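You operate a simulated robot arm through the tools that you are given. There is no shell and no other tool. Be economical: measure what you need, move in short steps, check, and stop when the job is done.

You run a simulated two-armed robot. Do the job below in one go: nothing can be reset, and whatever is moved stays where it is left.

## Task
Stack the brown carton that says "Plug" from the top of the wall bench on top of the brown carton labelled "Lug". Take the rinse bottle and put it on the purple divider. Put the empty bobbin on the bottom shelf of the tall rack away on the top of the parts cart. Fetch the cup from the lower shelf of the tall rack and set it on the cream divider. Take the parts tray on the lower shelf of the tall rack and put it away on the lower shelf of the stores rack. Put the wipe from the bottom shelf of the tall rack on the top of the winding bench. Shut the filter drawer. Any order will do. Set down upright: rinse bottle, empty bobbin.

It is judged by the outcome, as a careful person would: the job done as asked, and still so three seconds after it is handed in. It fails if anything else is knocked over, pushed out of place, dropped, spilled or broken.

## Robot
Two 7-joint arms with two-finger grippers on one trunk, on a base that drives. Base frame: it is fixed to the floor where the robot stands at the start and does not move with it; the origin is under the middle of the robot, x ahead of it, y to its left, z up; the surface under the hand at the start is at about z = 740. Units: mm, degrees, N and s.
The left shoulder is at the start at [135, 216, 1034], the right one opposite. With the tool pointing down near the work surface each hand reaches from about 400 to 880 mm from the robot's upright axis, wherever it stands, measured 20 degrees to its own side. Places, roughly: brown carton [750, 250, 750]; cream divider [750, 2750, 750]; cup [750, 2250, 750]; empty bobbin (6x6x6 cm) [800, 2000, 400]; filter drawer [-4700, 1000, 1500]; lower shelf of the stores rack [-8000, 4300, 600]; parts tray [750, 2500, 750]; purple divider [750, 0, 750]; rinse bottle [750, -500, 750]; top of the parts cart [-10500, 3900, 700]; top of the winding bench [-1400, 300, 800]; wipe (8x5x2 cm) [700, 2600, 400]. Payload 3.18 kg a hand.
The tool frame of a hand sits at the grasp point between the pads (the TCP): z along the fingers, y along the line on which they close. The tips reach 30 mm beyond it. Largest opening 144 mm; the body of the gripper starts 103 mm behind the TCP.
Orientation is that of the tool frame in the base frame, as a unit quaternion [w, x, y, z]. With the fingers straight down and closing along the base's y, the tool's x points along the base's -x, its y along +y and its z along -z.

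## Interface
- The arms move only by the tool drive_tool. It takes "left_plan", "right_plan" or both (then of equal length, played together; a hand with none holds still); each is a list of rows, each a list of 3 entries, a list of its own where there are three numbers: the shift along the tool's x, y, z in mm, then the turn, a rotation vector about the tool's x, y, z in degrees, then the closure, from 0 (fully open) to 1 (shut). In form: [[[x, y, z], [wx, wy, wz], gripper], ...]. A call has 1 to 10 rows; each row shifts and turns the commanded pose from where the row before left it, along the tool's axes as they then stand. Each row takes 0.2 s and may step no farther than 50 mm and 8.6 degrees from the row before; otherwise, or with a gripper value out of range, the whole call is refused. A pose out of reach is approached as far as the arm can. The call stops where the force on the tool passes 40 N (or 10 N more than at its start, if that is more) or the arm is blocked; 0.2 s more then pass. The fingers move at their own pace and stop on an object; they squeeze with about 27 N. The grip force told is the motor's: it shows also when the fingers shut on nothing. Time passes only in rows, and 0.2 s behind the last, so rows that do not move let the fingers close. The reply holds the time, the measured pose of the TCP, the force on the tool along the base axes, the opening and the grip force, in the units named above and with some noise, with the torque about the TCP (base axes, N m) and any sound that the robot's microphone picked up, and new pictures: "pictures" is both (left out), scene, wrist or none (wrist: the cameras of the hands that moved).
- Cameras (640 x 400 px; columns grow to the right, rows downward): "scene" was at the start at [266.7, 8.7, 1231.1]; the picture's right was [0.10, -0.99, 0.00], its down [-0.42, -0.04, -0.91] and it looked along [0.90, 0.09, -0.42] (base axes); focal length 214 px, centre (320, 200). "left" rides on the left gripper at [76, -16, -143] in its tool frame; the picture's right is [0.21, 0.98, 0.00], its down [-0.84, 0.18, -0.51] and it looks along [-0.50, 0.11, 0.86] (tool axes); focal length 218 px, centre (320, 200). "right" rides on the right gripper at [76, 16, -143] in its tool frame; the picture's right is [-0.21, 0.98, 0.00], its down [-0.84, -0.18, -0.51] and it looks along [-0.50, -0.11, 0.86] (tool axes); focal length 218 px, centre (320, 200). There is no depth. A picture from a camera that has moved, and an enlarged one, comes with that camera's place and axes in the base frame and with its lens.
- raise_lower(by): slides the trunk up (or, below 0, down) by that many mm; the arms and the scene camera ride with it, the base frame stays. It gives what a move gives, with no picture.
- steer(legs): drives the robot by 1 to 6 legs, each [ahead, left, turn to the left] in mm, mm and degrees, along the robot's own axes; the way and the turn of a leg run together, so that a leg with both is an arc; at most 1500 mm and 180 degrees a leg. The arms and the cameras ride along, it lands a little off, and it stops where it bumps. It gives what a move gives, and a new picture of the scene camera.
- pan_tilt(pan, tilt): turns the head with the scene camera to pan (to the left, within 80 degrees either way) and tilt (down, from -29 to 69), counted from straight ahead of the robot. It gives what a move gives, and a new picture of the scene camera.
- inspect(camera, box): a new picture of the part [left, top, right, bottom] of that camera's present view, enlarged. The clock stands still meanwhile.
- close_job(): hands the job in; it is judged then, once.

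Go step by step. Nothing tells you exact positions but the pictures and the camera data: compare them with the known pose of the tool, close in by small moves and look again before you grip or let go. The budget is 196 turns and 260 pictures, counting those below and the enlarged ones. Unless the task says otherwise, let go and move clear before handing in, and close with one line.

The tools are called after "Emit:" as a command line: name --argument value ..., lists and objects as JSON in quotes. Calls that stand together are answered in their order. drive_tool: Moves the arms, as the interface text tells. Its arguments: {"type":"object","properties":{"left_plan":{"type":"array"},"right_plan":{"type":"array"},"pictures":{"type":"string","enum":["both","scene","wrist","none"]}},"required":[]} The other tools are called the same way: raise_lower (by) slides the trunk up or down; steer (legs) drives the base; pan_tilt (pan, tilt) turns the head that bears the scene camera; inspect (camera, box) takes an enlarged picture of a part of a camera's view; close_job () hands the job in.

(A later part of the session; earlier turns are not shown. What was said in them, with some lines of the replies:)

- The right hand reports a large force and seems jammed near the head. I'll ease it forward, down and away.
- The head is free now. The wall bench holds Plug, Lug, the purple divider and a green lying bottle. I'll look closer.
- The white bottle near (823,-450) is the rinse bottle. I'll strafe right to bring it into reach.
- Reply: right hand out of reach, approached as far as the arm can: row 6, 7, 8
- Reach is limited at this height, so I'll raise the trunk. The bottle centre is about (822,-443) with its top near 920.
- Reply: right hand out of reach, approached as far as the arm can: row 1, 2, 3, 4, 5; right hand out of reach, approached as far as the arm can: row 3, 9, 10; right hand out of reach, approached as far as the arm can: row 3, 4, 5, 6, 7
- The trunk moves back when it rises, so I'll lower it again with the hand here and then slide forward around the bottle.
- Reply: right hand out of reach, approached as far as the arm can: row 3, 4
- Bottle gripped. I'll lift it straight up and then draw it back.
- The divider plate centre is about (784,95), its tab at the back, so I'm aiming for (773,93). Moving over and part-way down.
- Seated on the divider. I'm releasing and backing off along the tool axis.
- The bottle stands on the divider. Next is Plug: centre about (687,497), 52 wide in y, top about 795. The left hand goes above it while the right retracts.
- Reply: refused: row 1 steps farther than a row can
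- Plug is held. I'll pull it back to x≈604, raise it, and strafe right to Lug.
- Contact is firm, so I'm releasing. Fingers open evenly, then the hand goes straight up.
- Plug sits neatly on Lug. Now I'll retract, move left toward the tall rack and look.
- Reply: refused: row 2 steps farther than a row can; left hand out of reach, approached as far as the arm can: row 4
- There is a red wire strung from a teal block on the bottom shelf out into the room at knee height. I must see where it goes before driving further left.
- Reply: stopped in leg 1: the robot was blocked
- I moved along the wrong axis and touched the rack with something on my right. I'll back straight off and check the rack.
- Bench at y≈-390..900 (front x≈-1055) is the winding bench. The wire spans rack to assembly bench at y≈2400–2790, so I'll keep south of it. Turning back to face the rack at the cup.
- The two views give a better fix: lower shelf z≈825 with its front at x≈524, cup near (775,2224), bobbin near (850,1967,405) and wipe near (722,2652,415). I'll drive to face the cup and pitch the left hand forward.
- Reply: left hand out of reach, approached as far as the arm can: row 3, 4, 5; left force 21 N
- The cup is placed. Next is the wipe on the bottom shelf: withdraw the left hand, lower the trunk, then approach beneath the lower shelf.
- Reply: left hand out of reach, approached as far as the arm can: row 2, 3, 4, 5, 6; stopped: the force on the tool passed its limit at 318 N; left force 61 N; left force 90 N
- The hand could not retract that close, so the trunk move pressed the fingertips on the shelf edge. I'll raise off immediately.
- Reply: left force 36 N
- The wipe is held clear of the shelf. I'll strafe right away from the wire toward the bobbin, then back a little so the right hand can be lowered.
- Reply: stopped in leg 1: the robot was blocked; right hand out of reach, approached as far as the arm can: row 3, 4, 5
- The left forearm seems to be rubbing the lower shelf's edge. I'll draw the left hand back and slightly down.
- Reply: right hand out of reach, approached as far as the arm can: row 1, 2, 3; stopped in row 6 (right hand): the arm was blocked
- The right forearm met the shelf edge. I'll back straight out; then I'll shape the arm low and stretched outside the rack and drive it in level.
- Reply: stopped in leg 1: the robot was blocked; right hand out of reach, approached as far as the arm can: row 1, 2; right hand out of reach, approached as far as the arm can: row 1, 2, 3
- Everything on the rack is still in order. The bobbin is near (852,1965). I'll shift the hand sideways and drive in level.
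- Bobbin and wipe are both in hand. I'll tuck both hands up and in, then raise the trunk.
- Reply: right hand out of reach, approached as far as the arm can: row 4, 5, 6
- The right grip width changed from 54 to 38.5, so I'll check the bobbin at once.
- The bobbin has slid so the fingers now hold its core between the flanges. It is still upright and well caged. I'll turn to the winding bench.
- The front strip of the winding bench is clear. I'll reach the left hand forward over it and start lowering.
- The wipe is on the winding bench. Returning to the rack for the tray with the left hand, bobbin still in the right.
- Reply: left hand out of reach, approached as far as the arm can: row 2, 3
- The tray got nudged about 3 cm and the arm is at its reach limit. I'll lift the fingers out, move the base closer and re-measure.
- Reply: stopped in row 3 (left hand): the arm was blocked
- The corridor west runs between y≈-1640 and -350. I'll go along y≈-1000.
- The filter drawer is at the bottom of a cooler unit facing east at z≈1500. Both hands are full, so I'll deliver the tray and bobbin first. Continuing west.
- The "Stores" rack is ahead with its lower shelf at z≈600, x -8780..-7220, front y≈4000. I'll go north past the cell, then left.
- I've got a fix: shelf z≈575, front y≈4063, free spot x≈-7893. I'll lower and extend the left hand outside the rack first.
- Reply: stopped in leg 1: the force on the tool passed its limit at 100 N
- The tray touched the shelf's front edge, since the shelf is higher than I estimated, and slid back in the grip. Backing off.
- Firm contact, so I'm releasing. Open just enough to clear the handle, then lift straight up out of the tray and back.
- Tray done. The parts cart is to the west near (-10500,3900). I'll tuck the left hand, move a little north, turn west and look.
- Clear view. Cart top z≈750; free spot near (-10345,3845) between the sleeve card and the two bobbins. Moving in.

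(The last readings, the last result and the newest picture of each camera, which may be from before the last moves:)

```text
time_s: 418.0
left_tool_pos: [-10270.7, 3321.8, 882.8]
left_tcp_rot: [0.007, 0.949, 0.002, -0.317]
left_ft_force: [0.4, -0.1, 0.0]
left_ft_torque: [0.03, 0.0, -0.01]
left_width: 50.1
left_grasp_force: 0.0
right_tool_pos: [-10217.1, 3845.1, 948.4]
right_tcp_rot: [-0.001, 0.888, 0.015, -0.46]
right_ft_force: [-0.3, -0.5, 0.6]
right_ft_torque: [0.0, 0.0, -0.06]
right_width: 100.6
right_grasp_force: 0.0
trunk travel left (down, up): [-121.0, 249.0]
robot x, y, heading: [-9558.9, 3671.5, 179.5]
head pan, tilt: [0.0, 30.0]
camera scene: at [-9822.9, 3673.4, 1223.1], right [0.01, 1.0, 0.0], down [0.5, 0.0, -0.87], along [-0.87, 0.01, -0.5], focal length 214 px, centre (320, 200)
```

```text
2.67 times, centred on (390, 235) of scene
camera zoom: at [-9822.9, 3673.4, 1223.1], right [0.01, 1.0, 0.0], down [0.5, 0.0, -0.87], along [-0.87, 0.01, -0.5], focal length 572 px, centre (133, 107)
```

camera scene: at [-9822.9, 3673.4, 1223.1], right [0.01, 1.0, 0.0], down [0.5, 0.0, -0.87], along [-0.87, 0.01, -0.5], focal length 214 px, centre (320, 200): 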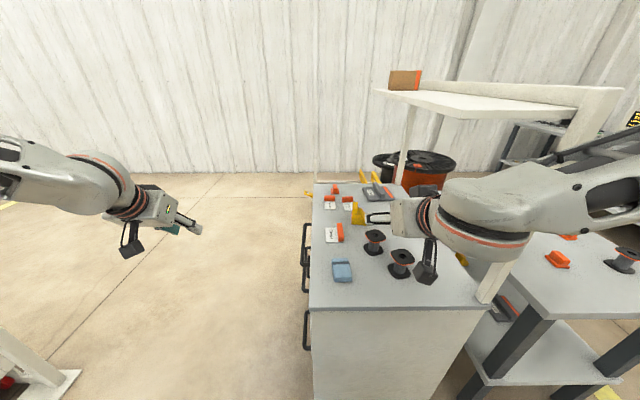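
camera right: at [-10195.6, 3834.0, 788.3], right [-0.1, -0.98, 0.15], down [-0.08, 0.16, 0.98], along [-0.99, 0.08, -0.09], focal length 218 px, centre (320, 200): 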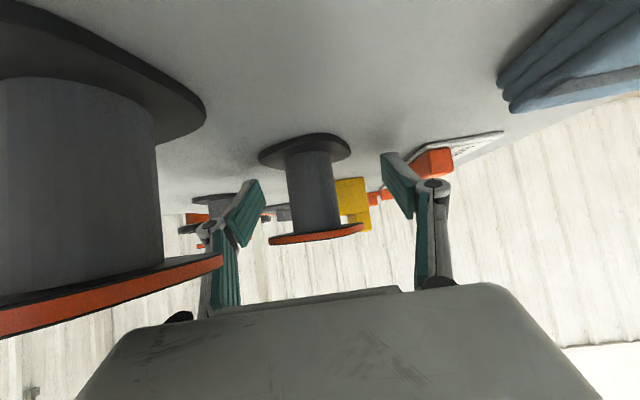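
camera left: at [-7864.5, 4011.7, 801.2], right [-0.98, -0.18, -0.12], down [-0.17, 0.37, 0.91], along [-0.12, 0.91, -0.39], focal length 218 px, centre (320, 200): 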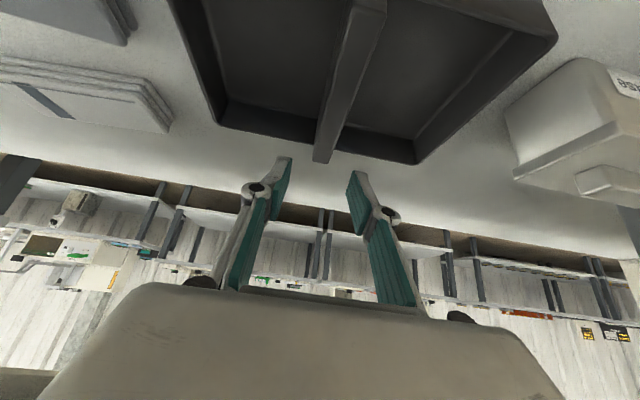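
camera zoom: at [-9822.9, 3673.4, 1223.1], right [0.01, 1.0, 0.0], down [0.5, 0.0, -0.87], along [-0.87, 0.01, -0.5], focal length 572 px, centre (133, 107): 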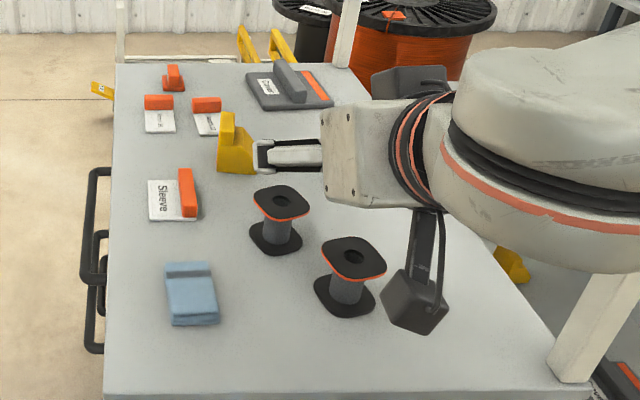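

The bobbin stands upright on the parts cart. Now back out and return toward the filter drawer.

Emit:
steer --legs '[[-330, 0, 0], [0, 500, 0], [-1500, 0, 0], [-850, 0, 0]]'

Emit:
steer --legs '[[0, 0, 90]]'

Emit:
pan_tilt --pan 0 --tilt 20

```text
time_s: 435.9
left_tool_pos: [-7586.9, 2763.4, 883.0]
left_tcp_rot: [0.005, 0.949, -0.002, -0.316]
left_ft_force: [0.1, -0.1, -0.7]
left_ft_torque: [0.0, 0.02, 0.0]
left_width: 50.4
left_grasp_force: 0.2
right_tool_pos: [-7529.8, 3287.9, 948.2]
right_tcp_rot: [-0.004, 0.888, 0.012, -0.459]
right_ft_force: [0.1, 0.4, 0.3]
right_ft_torque: [-0.03, -0.01, 0.03]
right_width: 100.6
right_grasp_force: 0.1
trunk travel left (down, up): [-121.0, 249.0]
robot x, y, heading: [-6871.1, 3109.1, 179.1]
head pan, tilt: [0.0, 30.0]
camera scene: at [-7136.2, 3112.2, 1223.0], right [0.02, 1.0, 0.0], down [0.5, -0.01, -0.87], along [-0.87, 0.02, -0.5], focal length 214 px, centre (320, 200)
```

scene: 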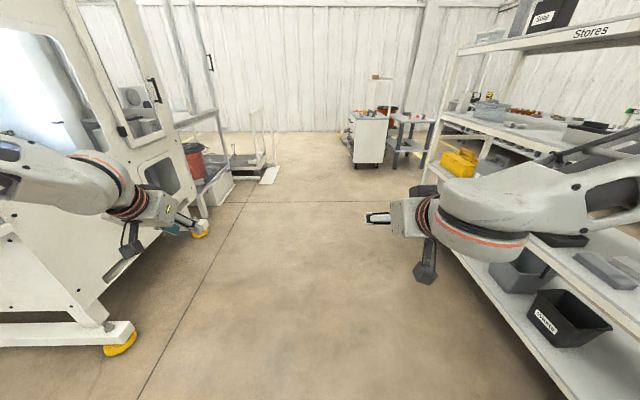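

```text
time_s: 440.1
left_tool_pos: [-6532.3, 2386.9, 881.9]
left_tcp_rot: [0.226, 0.675, 0.667, -0.222]
left_ft_force: [0.2, 0.2, -0.3]
left_ft_torque: [0.03, -0.01, -0.02]
left_width: 50.4
left_grasp_force: 0.0
right_tool_pos: [-7055.3, 2450.5, 948.0]
right_tcp_rot: [0.32, 0.622, 0.634, -0.329]
right_ft_force: [0.1, -0.4, -0.2]
right_ft_torque: [0.01, 0.01, 0.0]
right_width: 100.8
right_grasp_force: 0.0
trunk travel left (down, up): [-121.0, 249.0]
robot x, y, heading: [-6867.2, 3109.4, -91.5]
head pan, tilt: [0.0, 30.0]
camera scene: at [-6877.1, 2841.6, 1223.0], right [-1.0, 0.03, 0.0], down [0.01, 0.5, -0.87], along [-0.02, -0.87, -0.5], focal length 214 px, centre (320, 200)
```

scene: 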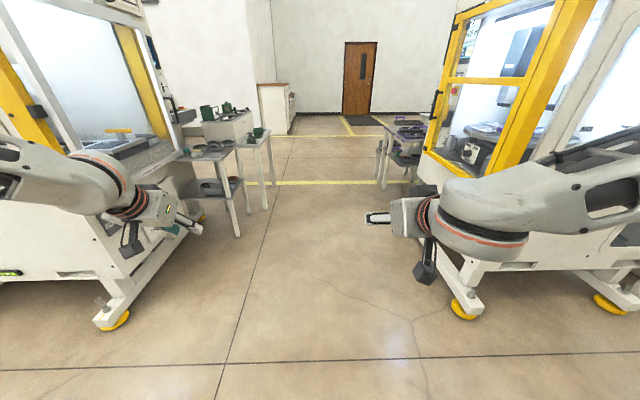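

```text
time_s: 440.8
left_tool_pos: [-6532.4, 2386.9, 883.6]
left_tcp_rot: [0.226, 0.675, 0.666, -0.221]
left_ft_force: [-0.2, 0.0, -0.1]
left_ft_torque: [-0.01, 0.01, 0.04]
left_width: 50.3
left_grasp_force: 0.0
right_tool_pos: [-7054.6, 2450.5, 947.8]
right_tcp_rot: [0.32, 0.623, 0.633, -0.33]
right_ft_force: [-0.2, 0.6, 1.2]
right_ft_torque: [0.03, 0.01, 0.03]
right_width: 100.9
right_grasp_force: 0.0
trunk travel left (down, up): [-121.0, 249.0]
robot x, y, heading: [-6870.5, 3112.0, -91.4]
head pan, tilt: [0.0, 20.0]
camera scene: at [-6877.4, 2838.9, 1239.0], right [-1.0, 0.03, 0.0], down [0.01, 0.34, -0.94], along [-0.02, -0.94, -0.34], focal length 214 px, centre (320, 200)
```

scene: 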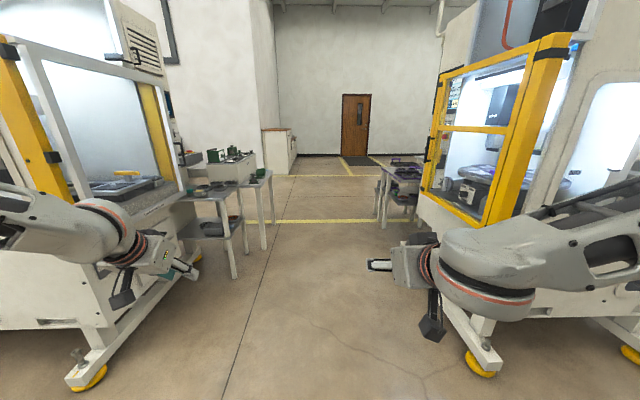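

Emit:
steer --legs '[[1500, 0, 0.7], [1500, 0, 0.7], [1100, 0, 0], [0, 0, 90], [1500, 0, 0], [800, 0, 0]]'

Emit:
pan_tilt --pan 40 --tilt 0

```text
time_s: 475.3
left_tool_pos: [-3930.8, -734.5, 882.9]
left_tcp_rot: [0.317, 0.007, 0.948, 0.003]
left_ft_force: [-0.1, 0.9, 0.0]
left_ft_torque: [-0.01, 0.02, -0.01]
left_width: 50.5
left_grasp_force: 0.2
right_tool_pos: [-3995.1, -1257.6, 948.6]
right_tcp_rot: [0.459, -0.007, 0.888, -0.007]
right_ft_force: [0.8, 0.2, 0.0]
right_ft_torque: [0.0, 0.0, -0.01]
right_width: 100.6
right_grasp_force: 0.1
trunk travel left (down, up): [-121.0, 249.0]
robot x, y, heading: [-4650.5, -1072.6, -1.4]
head pan, tilt: [0.0, 20.0]
camera scene: at [-4383.0, -1080.2, 1239.1], right [-0.03, -1.0, 0.0], down [-0.34, 0.01, -0.94], along [0.94, -0.02, -0.34], focal length 214 px, centre (320, 200)
```

scene: 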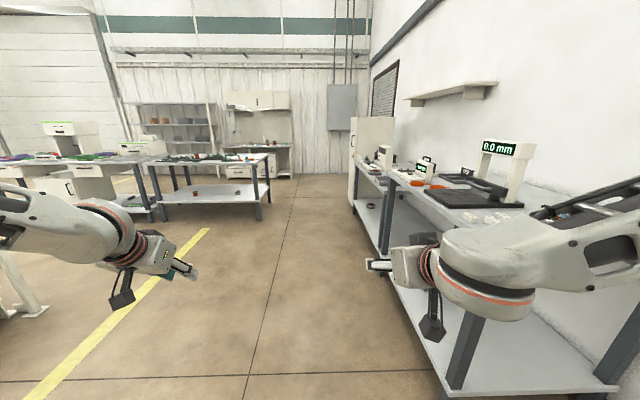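

```text
time_s: 476.4
left_tool_pos: [-3930.7, -734.3, 882.7]
left_tcp_rot: [0.316, 0.007, 0.949, 0.003]
left_ft_force: [-1.1, -0.7, 0.3]
left_ft_torque: [0.01, 0.0, -0.01]
left_width: 50.3
left_grasp_force: 0.1
right_tool_pos: [-3993.3, -1257.4, 948.0]
right_tcp_rot: [0.459, -0.007, 0.888, -0.006]
right_ft_force: [0.4, -0.9, -0.2]
right_ft_torque: [-0.01, 0.0, 0.01]
right_width: 100.9
right_grasp_force: 0.2
trunk travel left (down, up): [-121.0, 249.0]
robot x, y, heading: [-4654.1, -1072.6, -1.8]
head pan, tilt: [40.0, 0.0]
camera scene: at [-4405.8, -1021.7, 1271.3], right [0.62, -0.78, 0.0], down [0.0, 0.0, -1.0], along [0.78, 0.62, 0.0], focal length 214 px, centre (320, 200)
```

scene: 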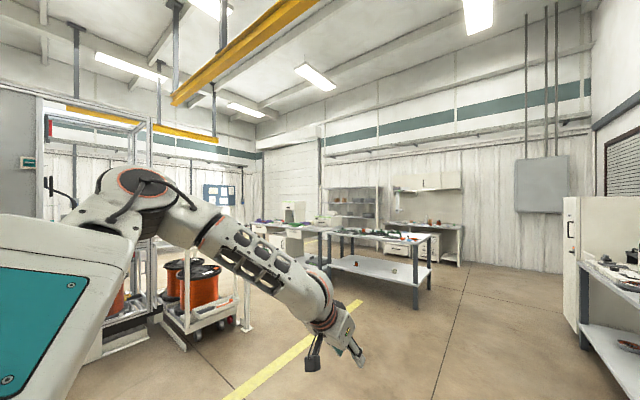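

Emit:
steer --legs '[[500, 0, 0], [0, 0, 91]]'

Emit:
pan_tilt --pan 12 --tilt 0

Emit:
inspect --camera "scene" --box '[150, 60, 400, 230]'

```text
time_s: 483.1
left_tool_pos: [-4513.0, -372.4, 882.2]
left_tcp_rot: [-0.218, 0.676, -0.665, -0.229]
left_ft_force: [0.5, 0.8, 0.6]
left_ft_torque: [-0.01, 0.0, 0.01]
left_width: 50.4
left_grasp_force: 0.0
right_tool_pos: [-3990.5, -419.7, 948.1]
right_tcp_rot: [-0.324, 0.643, -0.613, -0.325]
right_ft_force: [0.0, 0.1, -0.7]
right_ft_torque: [0.04, 0.0, -0.01]
right_width: 100.7
right_grasp_force: 0.0
trunk travel left (down, up): [-121.0, 249.0]
robot x, y, heading: [-4157.0, -1082.7, 90.1]
head pan, tilt: [40.0, 0.0]
camera scene: at [-4214.7, -839.2, 1271.3], right [0.76, 0.65, 0.0], down [0.0, 0.0, -1.0], along [-0.65, 0.76, 0.0], focal length 214 px, centre (320, 200)
```

scene: 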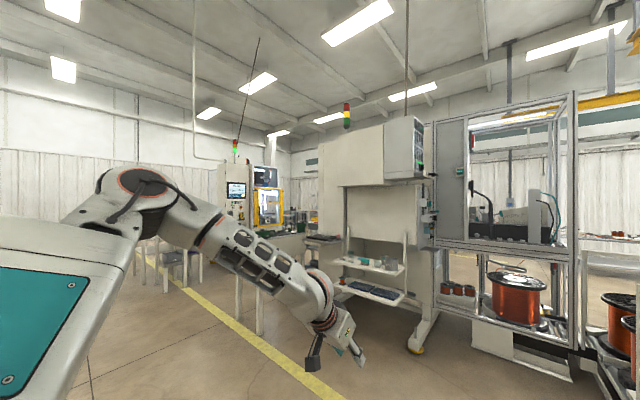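

```text
time_s: 484.1
left_tool_pos: [-4514.1, -372.6, 883.2]
left_tcp_rot: [-0.218, 0.676, -0.665, -0.23]
left_ft_force: [1.0, 0.5, 0.3]
left_ft_torque: [0.02, 0.0, 0.01]
left_width: 50.4
left_grasp_force: 0.1
right_tool_pos: [-3990.0, -420.1, 947.9]
right_tcp_rot: [-0.324, 0.643, -0.614, -0.325]
right_ft_force: [-0.2, -0.3, -0.7]
right_ft_torque: [0.0, -0.02, -0.02]
right_width: 101.0
right_grasp_force: 0.1
trunk travel left (down, up): [-121.0, 249.0]
robot x, y, heading: [-4156.3, -1082.9, 90.2]
head pan, tilt: [12.0, 0.0]
camera scene: at [-4175.6, -820.0, 1271.4], right [0.98, 0.21, 0.0], down [0.0, 0.0, -1.0], along [-0.21, 0.98, 0.0], focal length 214 px, centre (320, 200)
```

scene: 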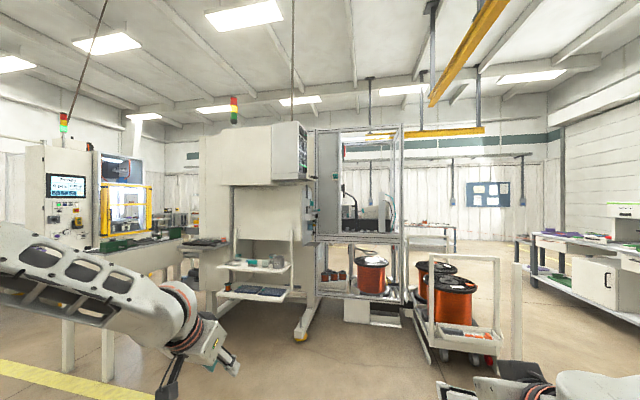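

```text
2.35 times, centred on (275, 145) of scene
camera zoom: at [-4175.6, -820.0, 1271.4], right [0.98, 0.21, 0.0], down [0.0, 0.0, -1.0], along [-0.21, 0.98, 0.0], focal length 505 px, centre (426, 329)
```

zoom: 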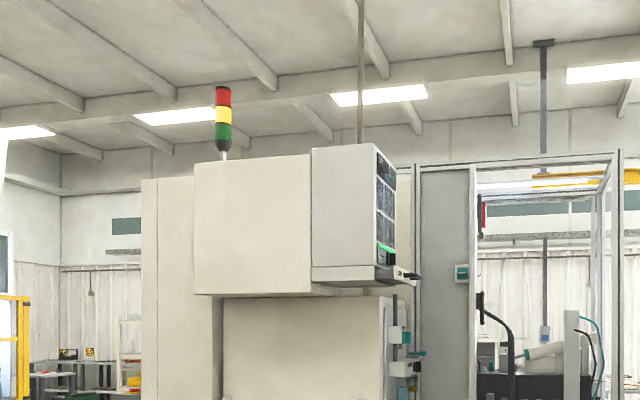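

The drawer front faces east at about (-4650,1024,1470). A coil cart and a glass cell crowd that side, so I'll work from the south facing north and sweep the left hand westward. First I'll raise the trunk here.

Emit:
raise_lower --by 240

```text
time_s: 486.6
left_tool_pos: [-4515.3, -371.5, 1122.3]
left_tcp_rot: [-0.218, 0.676, -0.666, -0.23]
left_ft_force: [0.7, 0.1, 0.3]
left_ft_torque: [0.01, 0.01, -0.03]
left_width: 50.3
left_grasp_force: 0.0
right_tool_pos: [-3990.1, -419.6, 1188.6]
right_tcp_rot: [-0.325, 0.642, -0.613, -0.326]
right_ft_force: [-0.1, 0.6, -0.1]
right_ft_torque: [0.02, 0.0, 0.0]
right_width: 100.6
right_grasp_force: 0.1
trunk travel left (down, up): [-361.0, 9.0]
robot x, y, heading: [-4157.4, -1083.0, 90.4]
head pan, tilt: [12.0, 0.0]
```

Emit:
drive_tool --left_plan '[[[-26.5, 0, -35], [0, -6, 0], 1], [[-30, 0, -32], [0, -6, 0], 1], [[-33, 0, -29], [0, -6, 0], 1], [[-36, 0, -25], [0, -6, 0], 1], [[-38.5, 0, -21], [0, -6, 0], 1], [[-40.5, 0, -17], [0, -6, 0], 1], [[-42, 0, -13], [0, -6, 0], 1]]' --pictures "scene"

```text
time_s: 488.2
left_tool_pos: [-4511.7, -370.7, 1428.8]
left_tcp_rot: [-0.443, 0.548, -0.542, -0.458]
left_ft_force: [-0.6, -0.7, -0.8]
left_ft_torque: [0.02, 0.01, 0.0]
left_width: 0.0
left_grasp_force: 26.9
right_tool_pos: [-3989.5, -419.9, 1188.5]
right_tcp_rot: [-0.325, 0.642, -0.614, -0.325]
right_ft_force: [0.3, 0.2, -0.6]
right_ft_torque: [-0.01, 0.01, -0.03]
right_width: 100.8
right_grasp_force: 0.0
trunk travel left (down, up): [-361.0, 9.0]
robot x, y, heading: [-4154.8, -1083.1, 90.0]
head pan, tilt: [12.0, 0.0]
camera scene: at [-4175.0, -955.4, 1525.6], right [0.98, 0.21, 0.0], down [0.0, 0.0, -1.0], along [-0.21, 0.98, 0.0], focal length 214 px, centre (320, 200)
```

scene: 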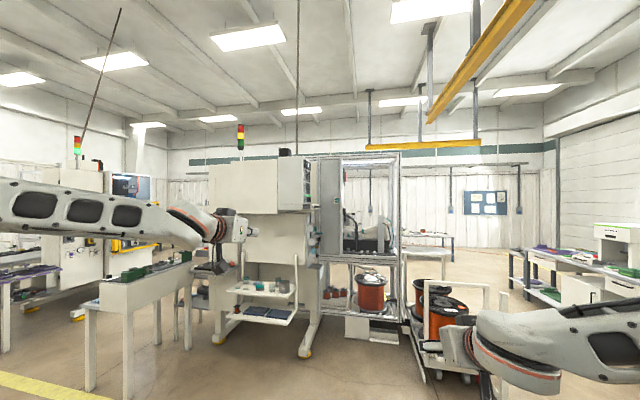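

Emit:
steer --legs '[[800, -60, 0]]'

Emit:
pan_tilt --pan 20 --tilt 0

Emit:
inspect --camera "scene" --box '[220, 120, 400, 260]'

```text
time_s: 492.5
left_tool_pos: [-4471.1, 428.6, 1428.9]
left_tcp_rot: [-0.439, 0.552, -0.539, -0.46]
left_ft_force: [0.2, 0.1, -1.1]
left_ft_torque: [0.03, -0.01, 0.0]
left_width: 0.0
left_grasp_force: 27.2
right_tool_pos: [-3949.4, 386.7, 1188.2]
right_tcp_rot: [-0.322, 0.647, -0.609, -0.328]
right_ft_force: [0.5, -0.2, 0.7]
right_ft_torque: [0.03, -0.03, -0.02]
right_width: 101.2
right_grasp_force: 0.0
trunk travel left (down, up): [-361.0, 9.0]
robot x, y, heading: [-4103.8, -281.0, 91.0]
head pan, tilt: [12.0, 0.0]
camera scene: at [-4126.4, -151.9, 1525.5], right [0.97, 0.23, 0.0], down [0.0, 0.0, -1.0], along [-0.23, 0.97, 0.0], focal length 214 px, centre (320, 200)
```

scene: 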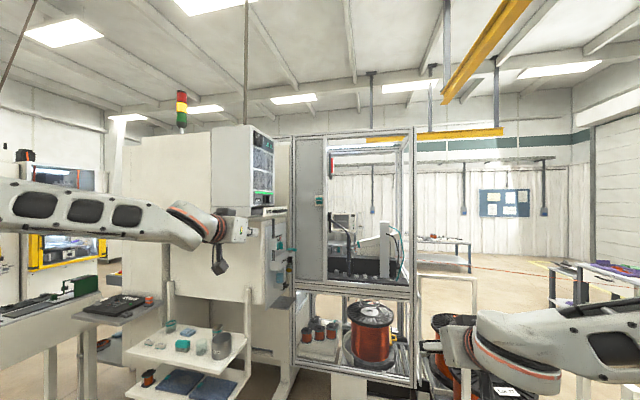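

```text
time_s: 493.2
left_tool_pos: [-4470.7, 427.4, 1428.9]
left_tcp_rot: [-0.438, 0.553, -0.539, -0.46]
left_ft_force: [-1.0, -0.7, -0.2]
left_ft_torque: [-0.03, 0.01, -0.05]
left_width: 0.2
left_grasp_force: 26.6
right_tool_pos: [-3948.6, 385.9, 1189.7]
right_tcp_rot: [-0.322, 0.647, -0.608, -0.328]
right_ft_force: [0.7, -1.2, -0.2]
right_ft_torque: [-0.02, 0.02, 0.01]
right_width: 100.9
right_grasp_force: 0.0
trunk travel left (down, up): [-361.0, 9.0]
robot x, y, heading: [-4103.9, -278.2, 91.0]
head pan, tilt: [20.0, 0.0]
camera scene: at [-4138.4, -155.9, 1525.5], right [0.93, 0.36, 0.0], down [0.0, 0.0, -1.0], along [-0.36, 0.93, 0.0], focal length 214 px, centre (320, 200)
```

scene: 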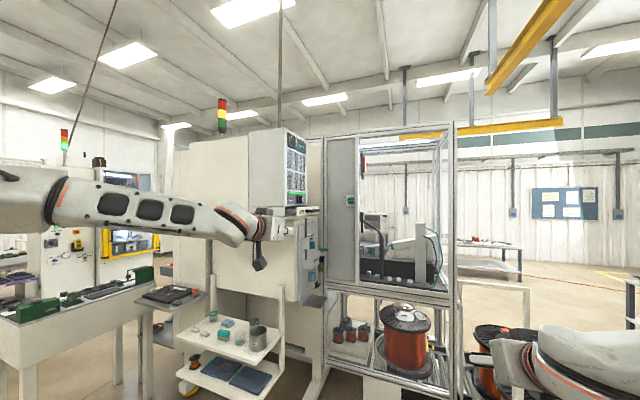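

```text
2.86 times, centred on (310, 190) of scene
camera zoom: at [-4138.4, -155.9, 1525.5], right [0.93, 0.36, 0.0], down [0.0, 0.0, -1.0], along [-0.36, 0.93, 0.0], focal length 613 px, centre (349, 229)
```

zoom: 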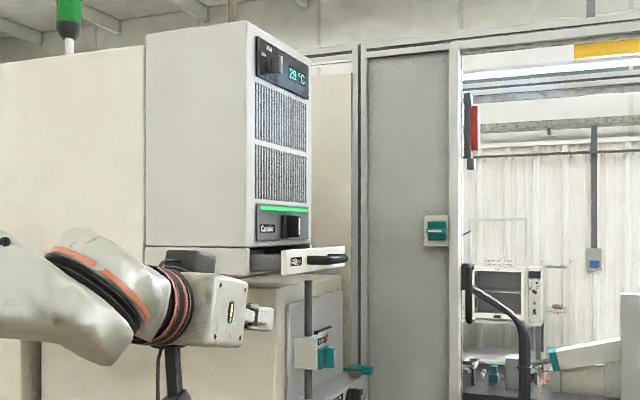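

The drawer front spans y≈850–1150 at x≈-4660 and stands about 70 mm proud of the cooler face. I'll yaw the closed left hand westward so the fingertips lead, and lift it to z≈1463.

Emit:
drive_tool --left_plan '[[[-8, 0, 0], [-8, 0, 0], 1], [[-8, 0, 0], [-8, 0, 0], 1], [[-8, 0, 0], [-8, 0, 0], 1], [[-8, 0, 0], [-8, 0, 0], 1], [[-3, 0, 0], [-8, 0, 0], 1]]' --pictures "scene"

```text
time_s: 494.4
left_tool_pos: [-4474.0, 434.9, 1461.4]
left_tcp_rot: [-0.246, 0.662, -0.37, -0.603]
left_ft_force: [0.0, -0.5, 0.3]
left_ft_torque: [-0.03, -0.03, -0.01]
left_width: 0.1
left_grasp_force: 26.7
left hand out of reach, approached as far as the arm can: row 5
right_tool_pos: [-3950.2, 385.7, 1188.1]
right_tcp_rot: [-0.322, 0.647, -0.608, -0.328]
right_ft_force: [-1.2, 0.3, 0.3]
right_ft_torque: [0.01, -0.01, -0.01]
right_width: 100.8
right_grasp_force: 0.0
trunk travel left (down, up): [-361.0, 9.0]
robot x, y, heading: [-4108.9, -278.0, 91.1]
head pan, tilt: [20.0, 0.0]
camera scene: at [-4139.3, -156.0, 1525.5], right [0.93, 0.36, 0.0], down [0.0, 0.0, -1.0], along [-0.36, 0.93, 0.0], focal length 214 px, centre (320, 200)
```

scene: 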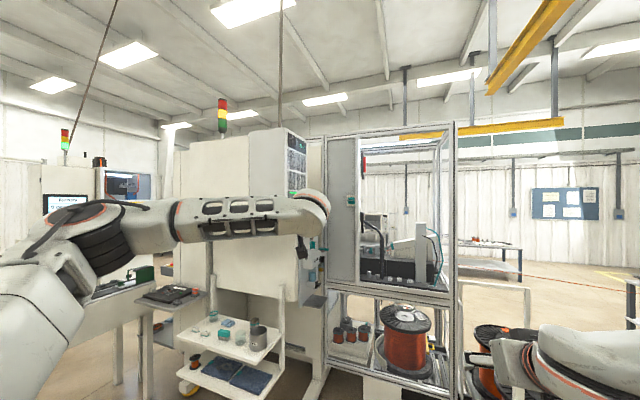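

Emit:
steer --legs '[[475, 0, -1]]'

Emit:
inspect --camera "left" --box '[0, 0, 640, 400]'

Emit:
pan_tilt --pan 35 --tilt 5

Emit:
inspect --camera "scene" --box '[250, 130, 450, 280]'

```text
time_s: 497.2
left_tool_pos: [-4457.9, 915.4, 1462.2]
left_tcp_rot: [-0.254, 0.657, -0.378, -0.601]
left_ft_force: [-0.3, 0.5, -0.2]
left_ft_torque: [0.0, 0.04, 0.0]
left_width: 0.0
left_grasp_force: 27.2
right_tool_pos: [-3935.4, 855.2, 1188.8]
right_tcp_rot: [-0.326, 0.639, -0.617, -0.323]
right_ft_force: [0.4, -0.6, 0.4]
right_ft_torque: [0.0, -0.01, -0.04]
right_width: 100.8
right_grasp_force: 0.0
trunk travel left (down, up): [-361.0, 9.0]
robot x, y, heading: [-4104.6, 191.6, 89.6]
head pan, tilt: [20.0, 0.0]
camera scene: at [-4138.3, 317.9, 1525.5], right [0.94, 0.34, 0.0], down [0.0, 0.0, -1.0], along [-0.34, 0.94, 0.0], focal length 214 px, centre (320, 200)
```

scene: 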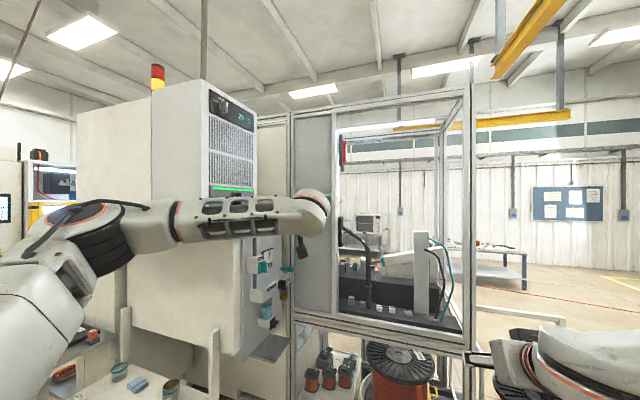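

```text
1.00 times, centred on (320, 200) of left (not enlarged: the box is as wide or as high as the picture)
camera zoom: at [-4359.3, 798.7, 1405.7], right [-0.79, -0.61, -0.09], down [0.17, -0.34, 0.92], along [-0.6, 0.71, 0.37], focal length 218 px, centre (320, 200)
```

zoom: 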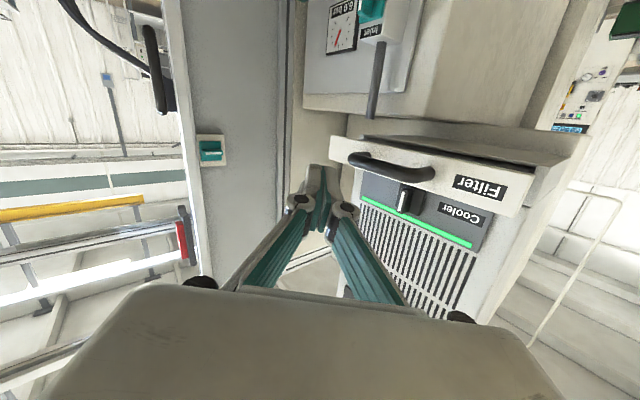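

```text
time_s: 498.0
left_tool_pos: [-4457.2, 915.4, 1461.4]
left_tcp_rot: [-0.254, 0.657, -0.378, -0.601]
left_ft_force: [0.3, -0.2, 0.7]
left_ft_torque: [0.03, 0.02, 0.0]
left_width: 0.1
left_grasp_force: 27.0
right_tool_pos: [-3935.2, 853.3, 1189.2]
right_tcp_rot: [-0.326, 0.64, -0.616, -0.325]
right_ft_force: [0.3, 0.4, 0.8]
right_ft_torque: [0.03, -0.01, -0.03]
right_width: 100.7
right_grasp_force: 0.0
trunk travel left (down, up): [-361.0, 9.0]
robot x, y, heading: [-4107.1, 192.5, 89.3]
head pan, tilt: [35.0, 5.0]
camera scene: at [-4160.2, 307.9, 1517.6], right [0.82, 0.57, 0.0], down [0.05, -0.07, -1.0], along [-0.57, 0.82, -0.09], focal length 214 px, centre (320, 200)
```

scene: 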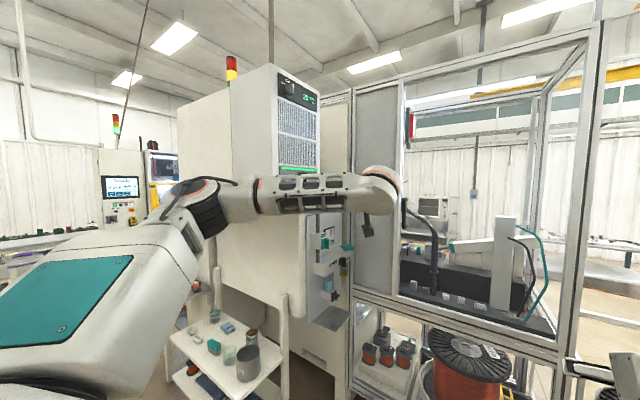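

```text
2.67 times, centred on (350, 205) of scene
camera zoom: at [-4160.2, 307.9, 1517.6], right [0.82, 0.57, 0.0], down [0.05, -0.07, -1.0], along [-0.57, 0.82, -0.09], focal length 572 px, centre (240, 187)
```

zoom: 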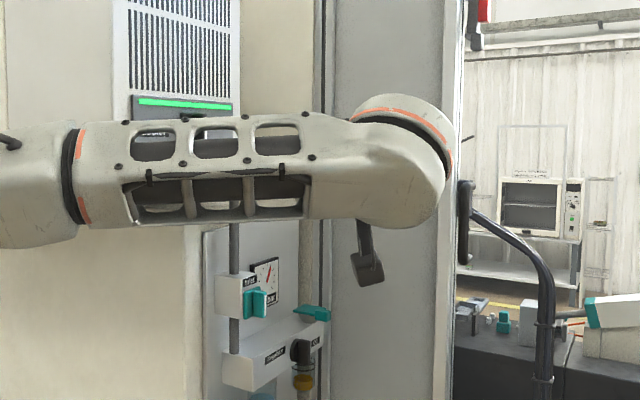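

The wrist camera shows the drawer and handle right ahead, about 180 mm to the west. Strafing left toward it.

Emit:
steer --legs '[[0, 140, 0]]'

Emit:
inspect --camera "left" --box '[0, 0, 640, 400]'

```text
time_s: 499.8
left_tool_pos: [-4597.4, 915.5, 1461.9]
left_tcp_rot: [-0.253, 0.657, -0.378, -0.601]
left_ft_force: [-0.5, -0.3, 0.2]
left_ft_torque: [0.01, -0.02, 0.0]
left_width: 0.0
left_grasp_force: 27.3
right_tool_pos: [-4074.5, 854.4, 1188.2]
right_tcp_rot: [-0.326, 0.64, -0.616, -0.324]
right_ft_force: [0.1, -0.9, 0.5]
right_ft_torque: [0.03, -0.02, 0.02]
right_width: 101.1
right_grasp_force: 0.0
trunk travel left (down, up): [-361.0, 9.0]
robot x, y, heading: [-4245.2, 191.6, 89.7]
head pan, tilt: [35.0, 5.0]
camera scene: at [-4298.7, 309.0, 1517.6], right [0.82, 0.57, 0.0], down [0.05, -0.07, -1.0], along [-0.57, 0.82, -0.09], focal length 214 px, centre (320, 200)
```

scene: 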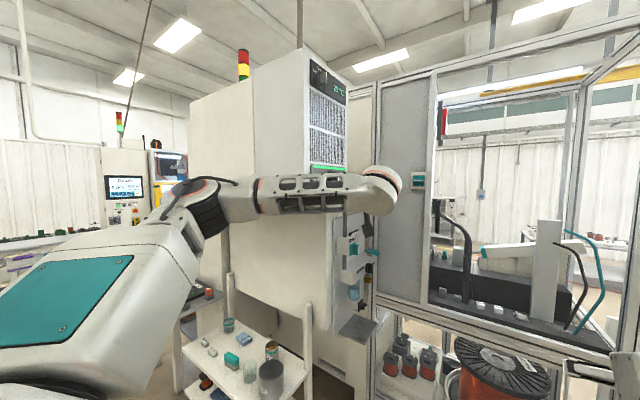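

```text
1.00 times, centred on (320, 200) of left (not enlarged: the box is as wide or as high as the picture)
camera zoom: at [-4498.1, 799.1, 1405.9], right [-0.79, -0.61, -0.09], down [0.17, -0.34, 0.92], along [-0.6, 0.71, 0.37], focal length 218 px, centre (320, 200)
```

zoom: 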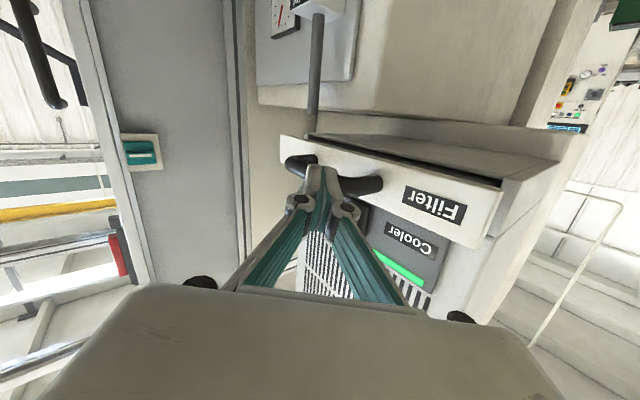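

Emit:
steer --legs '[[0, 60, 0]]'

Emit:
inspect --camera "left" --box '[0, 0, 640, 400]'

```text
time_s: 501.2
left_tool_pos: [-4637.8, 917.0, 1461.1]
left_tcp_rot: [-0.263, 0.651, -0.39, -0.596]
left_ft_force: [12.0, -3.6, 1.4]
left_ft_torque: [0.06, 0.12, -0.12]
left_width: 0.0
left_grasp_force: 26.9
right_tool_pos: [-4129.3, 853.3, 1189.0]
right_tcp_rot: [-0.326, 0.638, -0.618, -0.324]
right_ft_force: [0.3, 0.3, 0.5]
right_ft_torque: [0.01, -0.06, -0.01]
right_width: 100.5
right_grasp_force: 0.1
trunk travel left (down, up): [-361.0, 9.0]
robot x, y, heading: [-4303.5, 196.4, 89.5]
head pan, tilt: [35.0, 5.0]
stopped in leg 1: the force on the tool passed its limit at 44 N (the readings are from after the stop); the commanded pose is now the measured one
camera scene: at [-4357.2, 308.2, 1517.7], right [0.83, 0.56, 0.0], down [0.05, -0.07, -1.0], along [-0.56, 0.82, -0.09], focal length 214 px, centre (320, 200)
```

scene: 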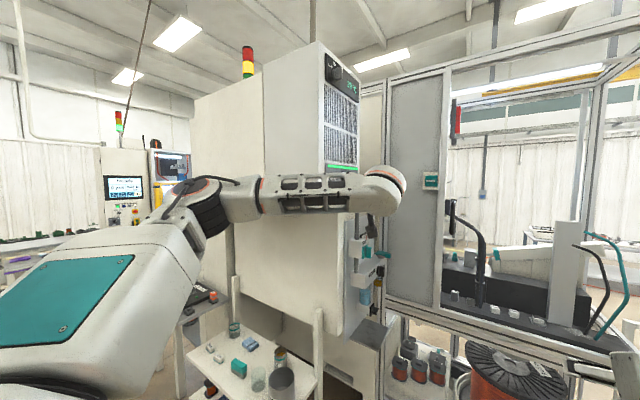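

```text
1.00 times, centred on (320, 200) of left (not enlarged: the box is as wide or as high as the picture)
camera zoom: at [-4543.7, 796.3, 1405.7], right [-0.81, -0.59, -0.08], down [0.16, -0.35, 0.93], along [-0.57, 0.73, 0.37], focal length 218 px, centre (320, 200)
```

zoom: 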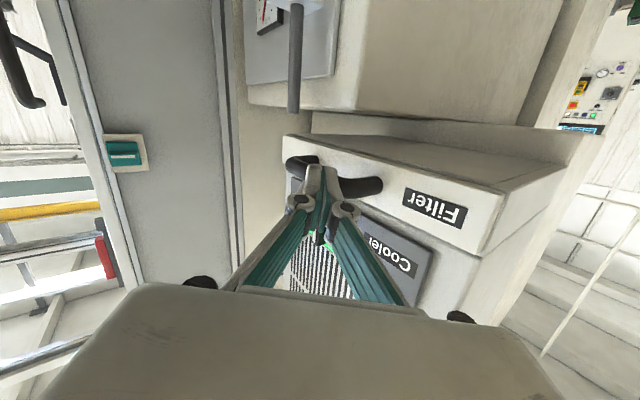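

Emit:
steer --legs '[[0, 25, 0]]'

Emit:
inspect --camera "left" --box '[240, 100, 600, 325]'

```text
time_s: 502.1
left_tool_pos: [-4638.6, 916.2, 1461.1]
left_tcp_rot: [-0.27, 0.646, -0.398, -0.593]
left_ft_force: [9.5, -3.4, 2.4]
left_ft_torque: [0.03, 0.1, -0.04]
left_width: 0.0
left_grasp_force: 26.9
right_tool_pos: [-4141.0, 852.5, 1189.5]
right_tcp_rot: [-0.327, 0.636, -0.62, -0.322]
right_ft_force: [-0.8, 0.3, 0.3]
right_ft_torque: [0.02, -0.01, -0.01]
right_width: 100.8
right_grasp_force: 0.0
trunk travel left (down, up): [-361.0, 9.0]
robot x, y, heading: [-4319.5, 193.4, 89.1]
head pan, tilt: [35.0, 5.0]
stopped in leg 1: the force on the tool passed its limit at 47 N (the readings are from after the stop); the commanded pose is now the measured one
camera scene: at [-4370.8, 308.3, 1517.7], right [0.83, 0.56, 0.0], down [0.05, -0.07, -1.0], along [-0.56, 0.82, -0.09], focal length 214 px, centre (320, 200)
```

scene: 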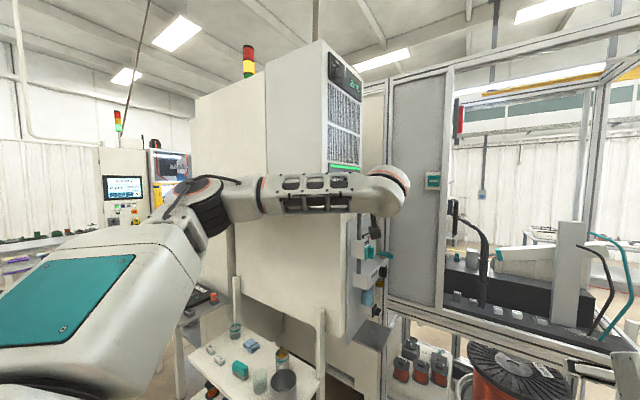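

```text
1.78 times, centred on (420, 212) of left
camera zoom: at [-4547.0, 794.4, 1405.4], right [-0.82, -0.57, -0.08], down [0.15, -0.35, 0.93], along [-0.55, 0.75, 0.37], focal length 388 px, centre (142, 178)
```

zoom: 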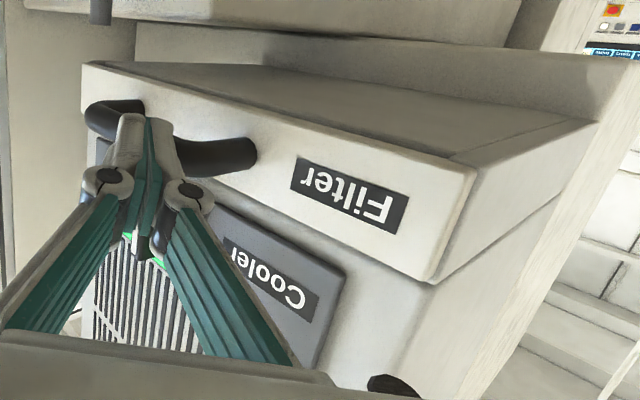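

The drawer front is now tight against the cooler and won't move further. I'll back off eastward and verify.

Emit:
steer --legs '[[0, -220, 0], [-500, 0, 0]]'

Emit:
pan_tilt --pan 20 --tilt 0

Emit:
inspect --camera "scene" --box '[220, 110, 400, 250]'

Emit:
inspect --camera "left" --box '[240, 60, 640, 310]'

```text
time_s: 507.1
left_tool_pos: [-4429.0, 424.7, 1459.9]
left_tcp_rot: [-0.266, 0.649, -0.395, -0.593]
left_ft_force: [0.8, -0.3, 0.2]
left_ft_torque: [-0.01, -0.02, -0.01]
left_width: 0.0
left_grasp_force: 26.9
right_tool_pos: [-3929.0, 363.4, 1187.9]
right_tcp_rot: [-0.328, 0.637, -0.619, -0.323]
right_ft_force: [-0.7, 1.7, 0.3]
right_ft_torque: [0.01, -0.02, 0.03]
right_width: 100.6
right_grasp_force: 0.1
trunk travel left (down, up): [-361.0, 9.0]
robot x, y, heading: [-4103.2, -300.8, 89.4]
head pan, tilt: [35.0, 5.0]
camera scene: at [-4157.1, -183.0, 1517.6], right [0.82, 0.57, 0.0], down [0.05, -0.07, -1.0], along [-0.56, 0.82, -0.09], focal length 214 px, centre (320, 200)
```

scene: 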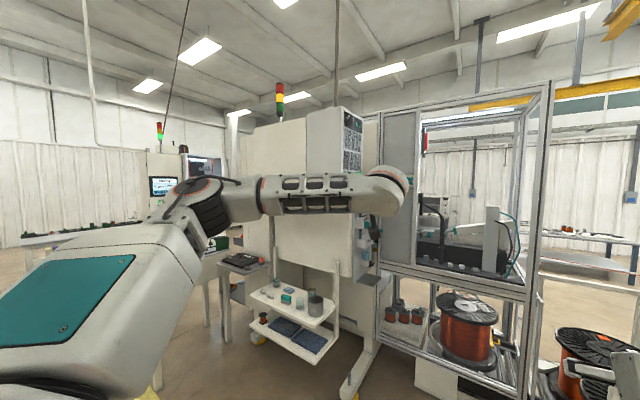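

```text
time_s: 507.9
left_tool_pos: [-4429.6, 424.9, 1458.0]
left_tcp_rot: [-0.266, 0.649, -0.395, -0.593]
left_ft_force: [0.0, -0.3, 0.4]
left_ft_torque: [0.02, 0.01, 0.0]
left_width: 0.0
left_grasp_force: 26.9
right_tool_pos: [-3929.5, 364.1, 1187.9]
right_tcp_rot: [-0.326, 0.637, -0.619, -0.323]
right_ft_force: [0.9, -0.5, -0.3]
right_ft_torque: [-0.01, -0.02, -0.05]
right_width: 100.7
right_grasp_force: 0.1
trunk travel left (down, up): [-361.0, 9.0]
robot x, y, heading: [-4102.6, -298.8, 89.5]
head pan, tilt: [20.0, 0.0]
camera scene: at [-4135.2, -173.2, 1525.5], right [0.94, 0.33, 0.0], down [0.0, 0.0, -1.0], along [-0.33, 0.94, 0.0], focal length 214 px, centre (320, 200)
```

scene: 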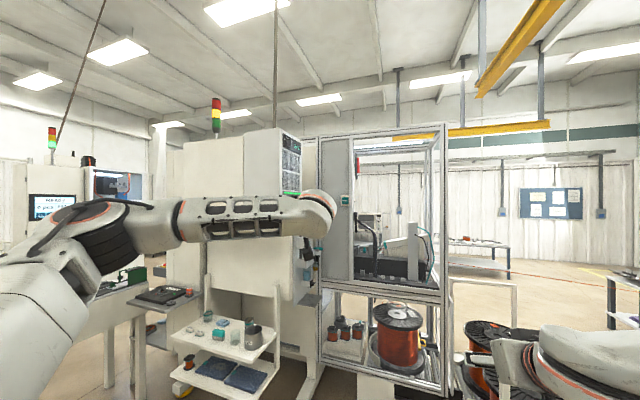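

```text
2.86 times, centred on (310, 180) of scene
camera zoom: at [-4135.2, -173.2, 1525.5], right [0.94, 0.33, 0.0], down [0.0, 0.0, -1.0], along [-0.33, 0.94, 0.0], focal length 613 px, centre (349, 257)
```

zoom: 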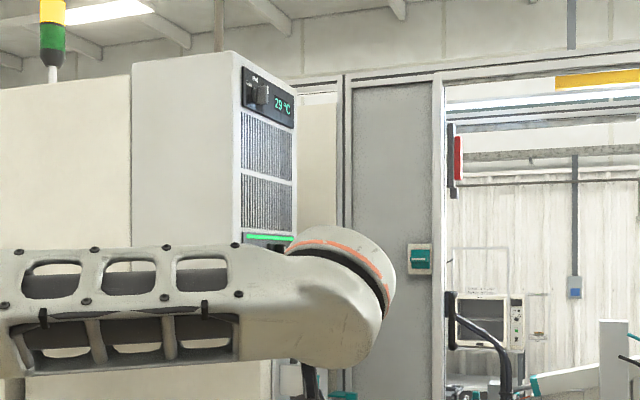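

```text
refused: no pictures are left
```

All the moves are done and both hands are clear and empty; the camera picture budget is spent. Handing in.

Emit:
close_job

```text
The job is handed in.
```

All seven parts are done and handed in: Plug on Lug, rinse bottle on the purple divider, bobbin on the parts cart, cup on the cream divider, tray on the stores rack, wipe on the winding bench, and the filter drawer pushed shut. I judged the drawer from its last close-up and a firm stop, since the picture budget ran out before a clear final look. The arms also bumped the tall rack a few times, once with over 300 N at the hand, and the tray bumped the stores rack once; I saw nothing displaced in the pictures afterwards.
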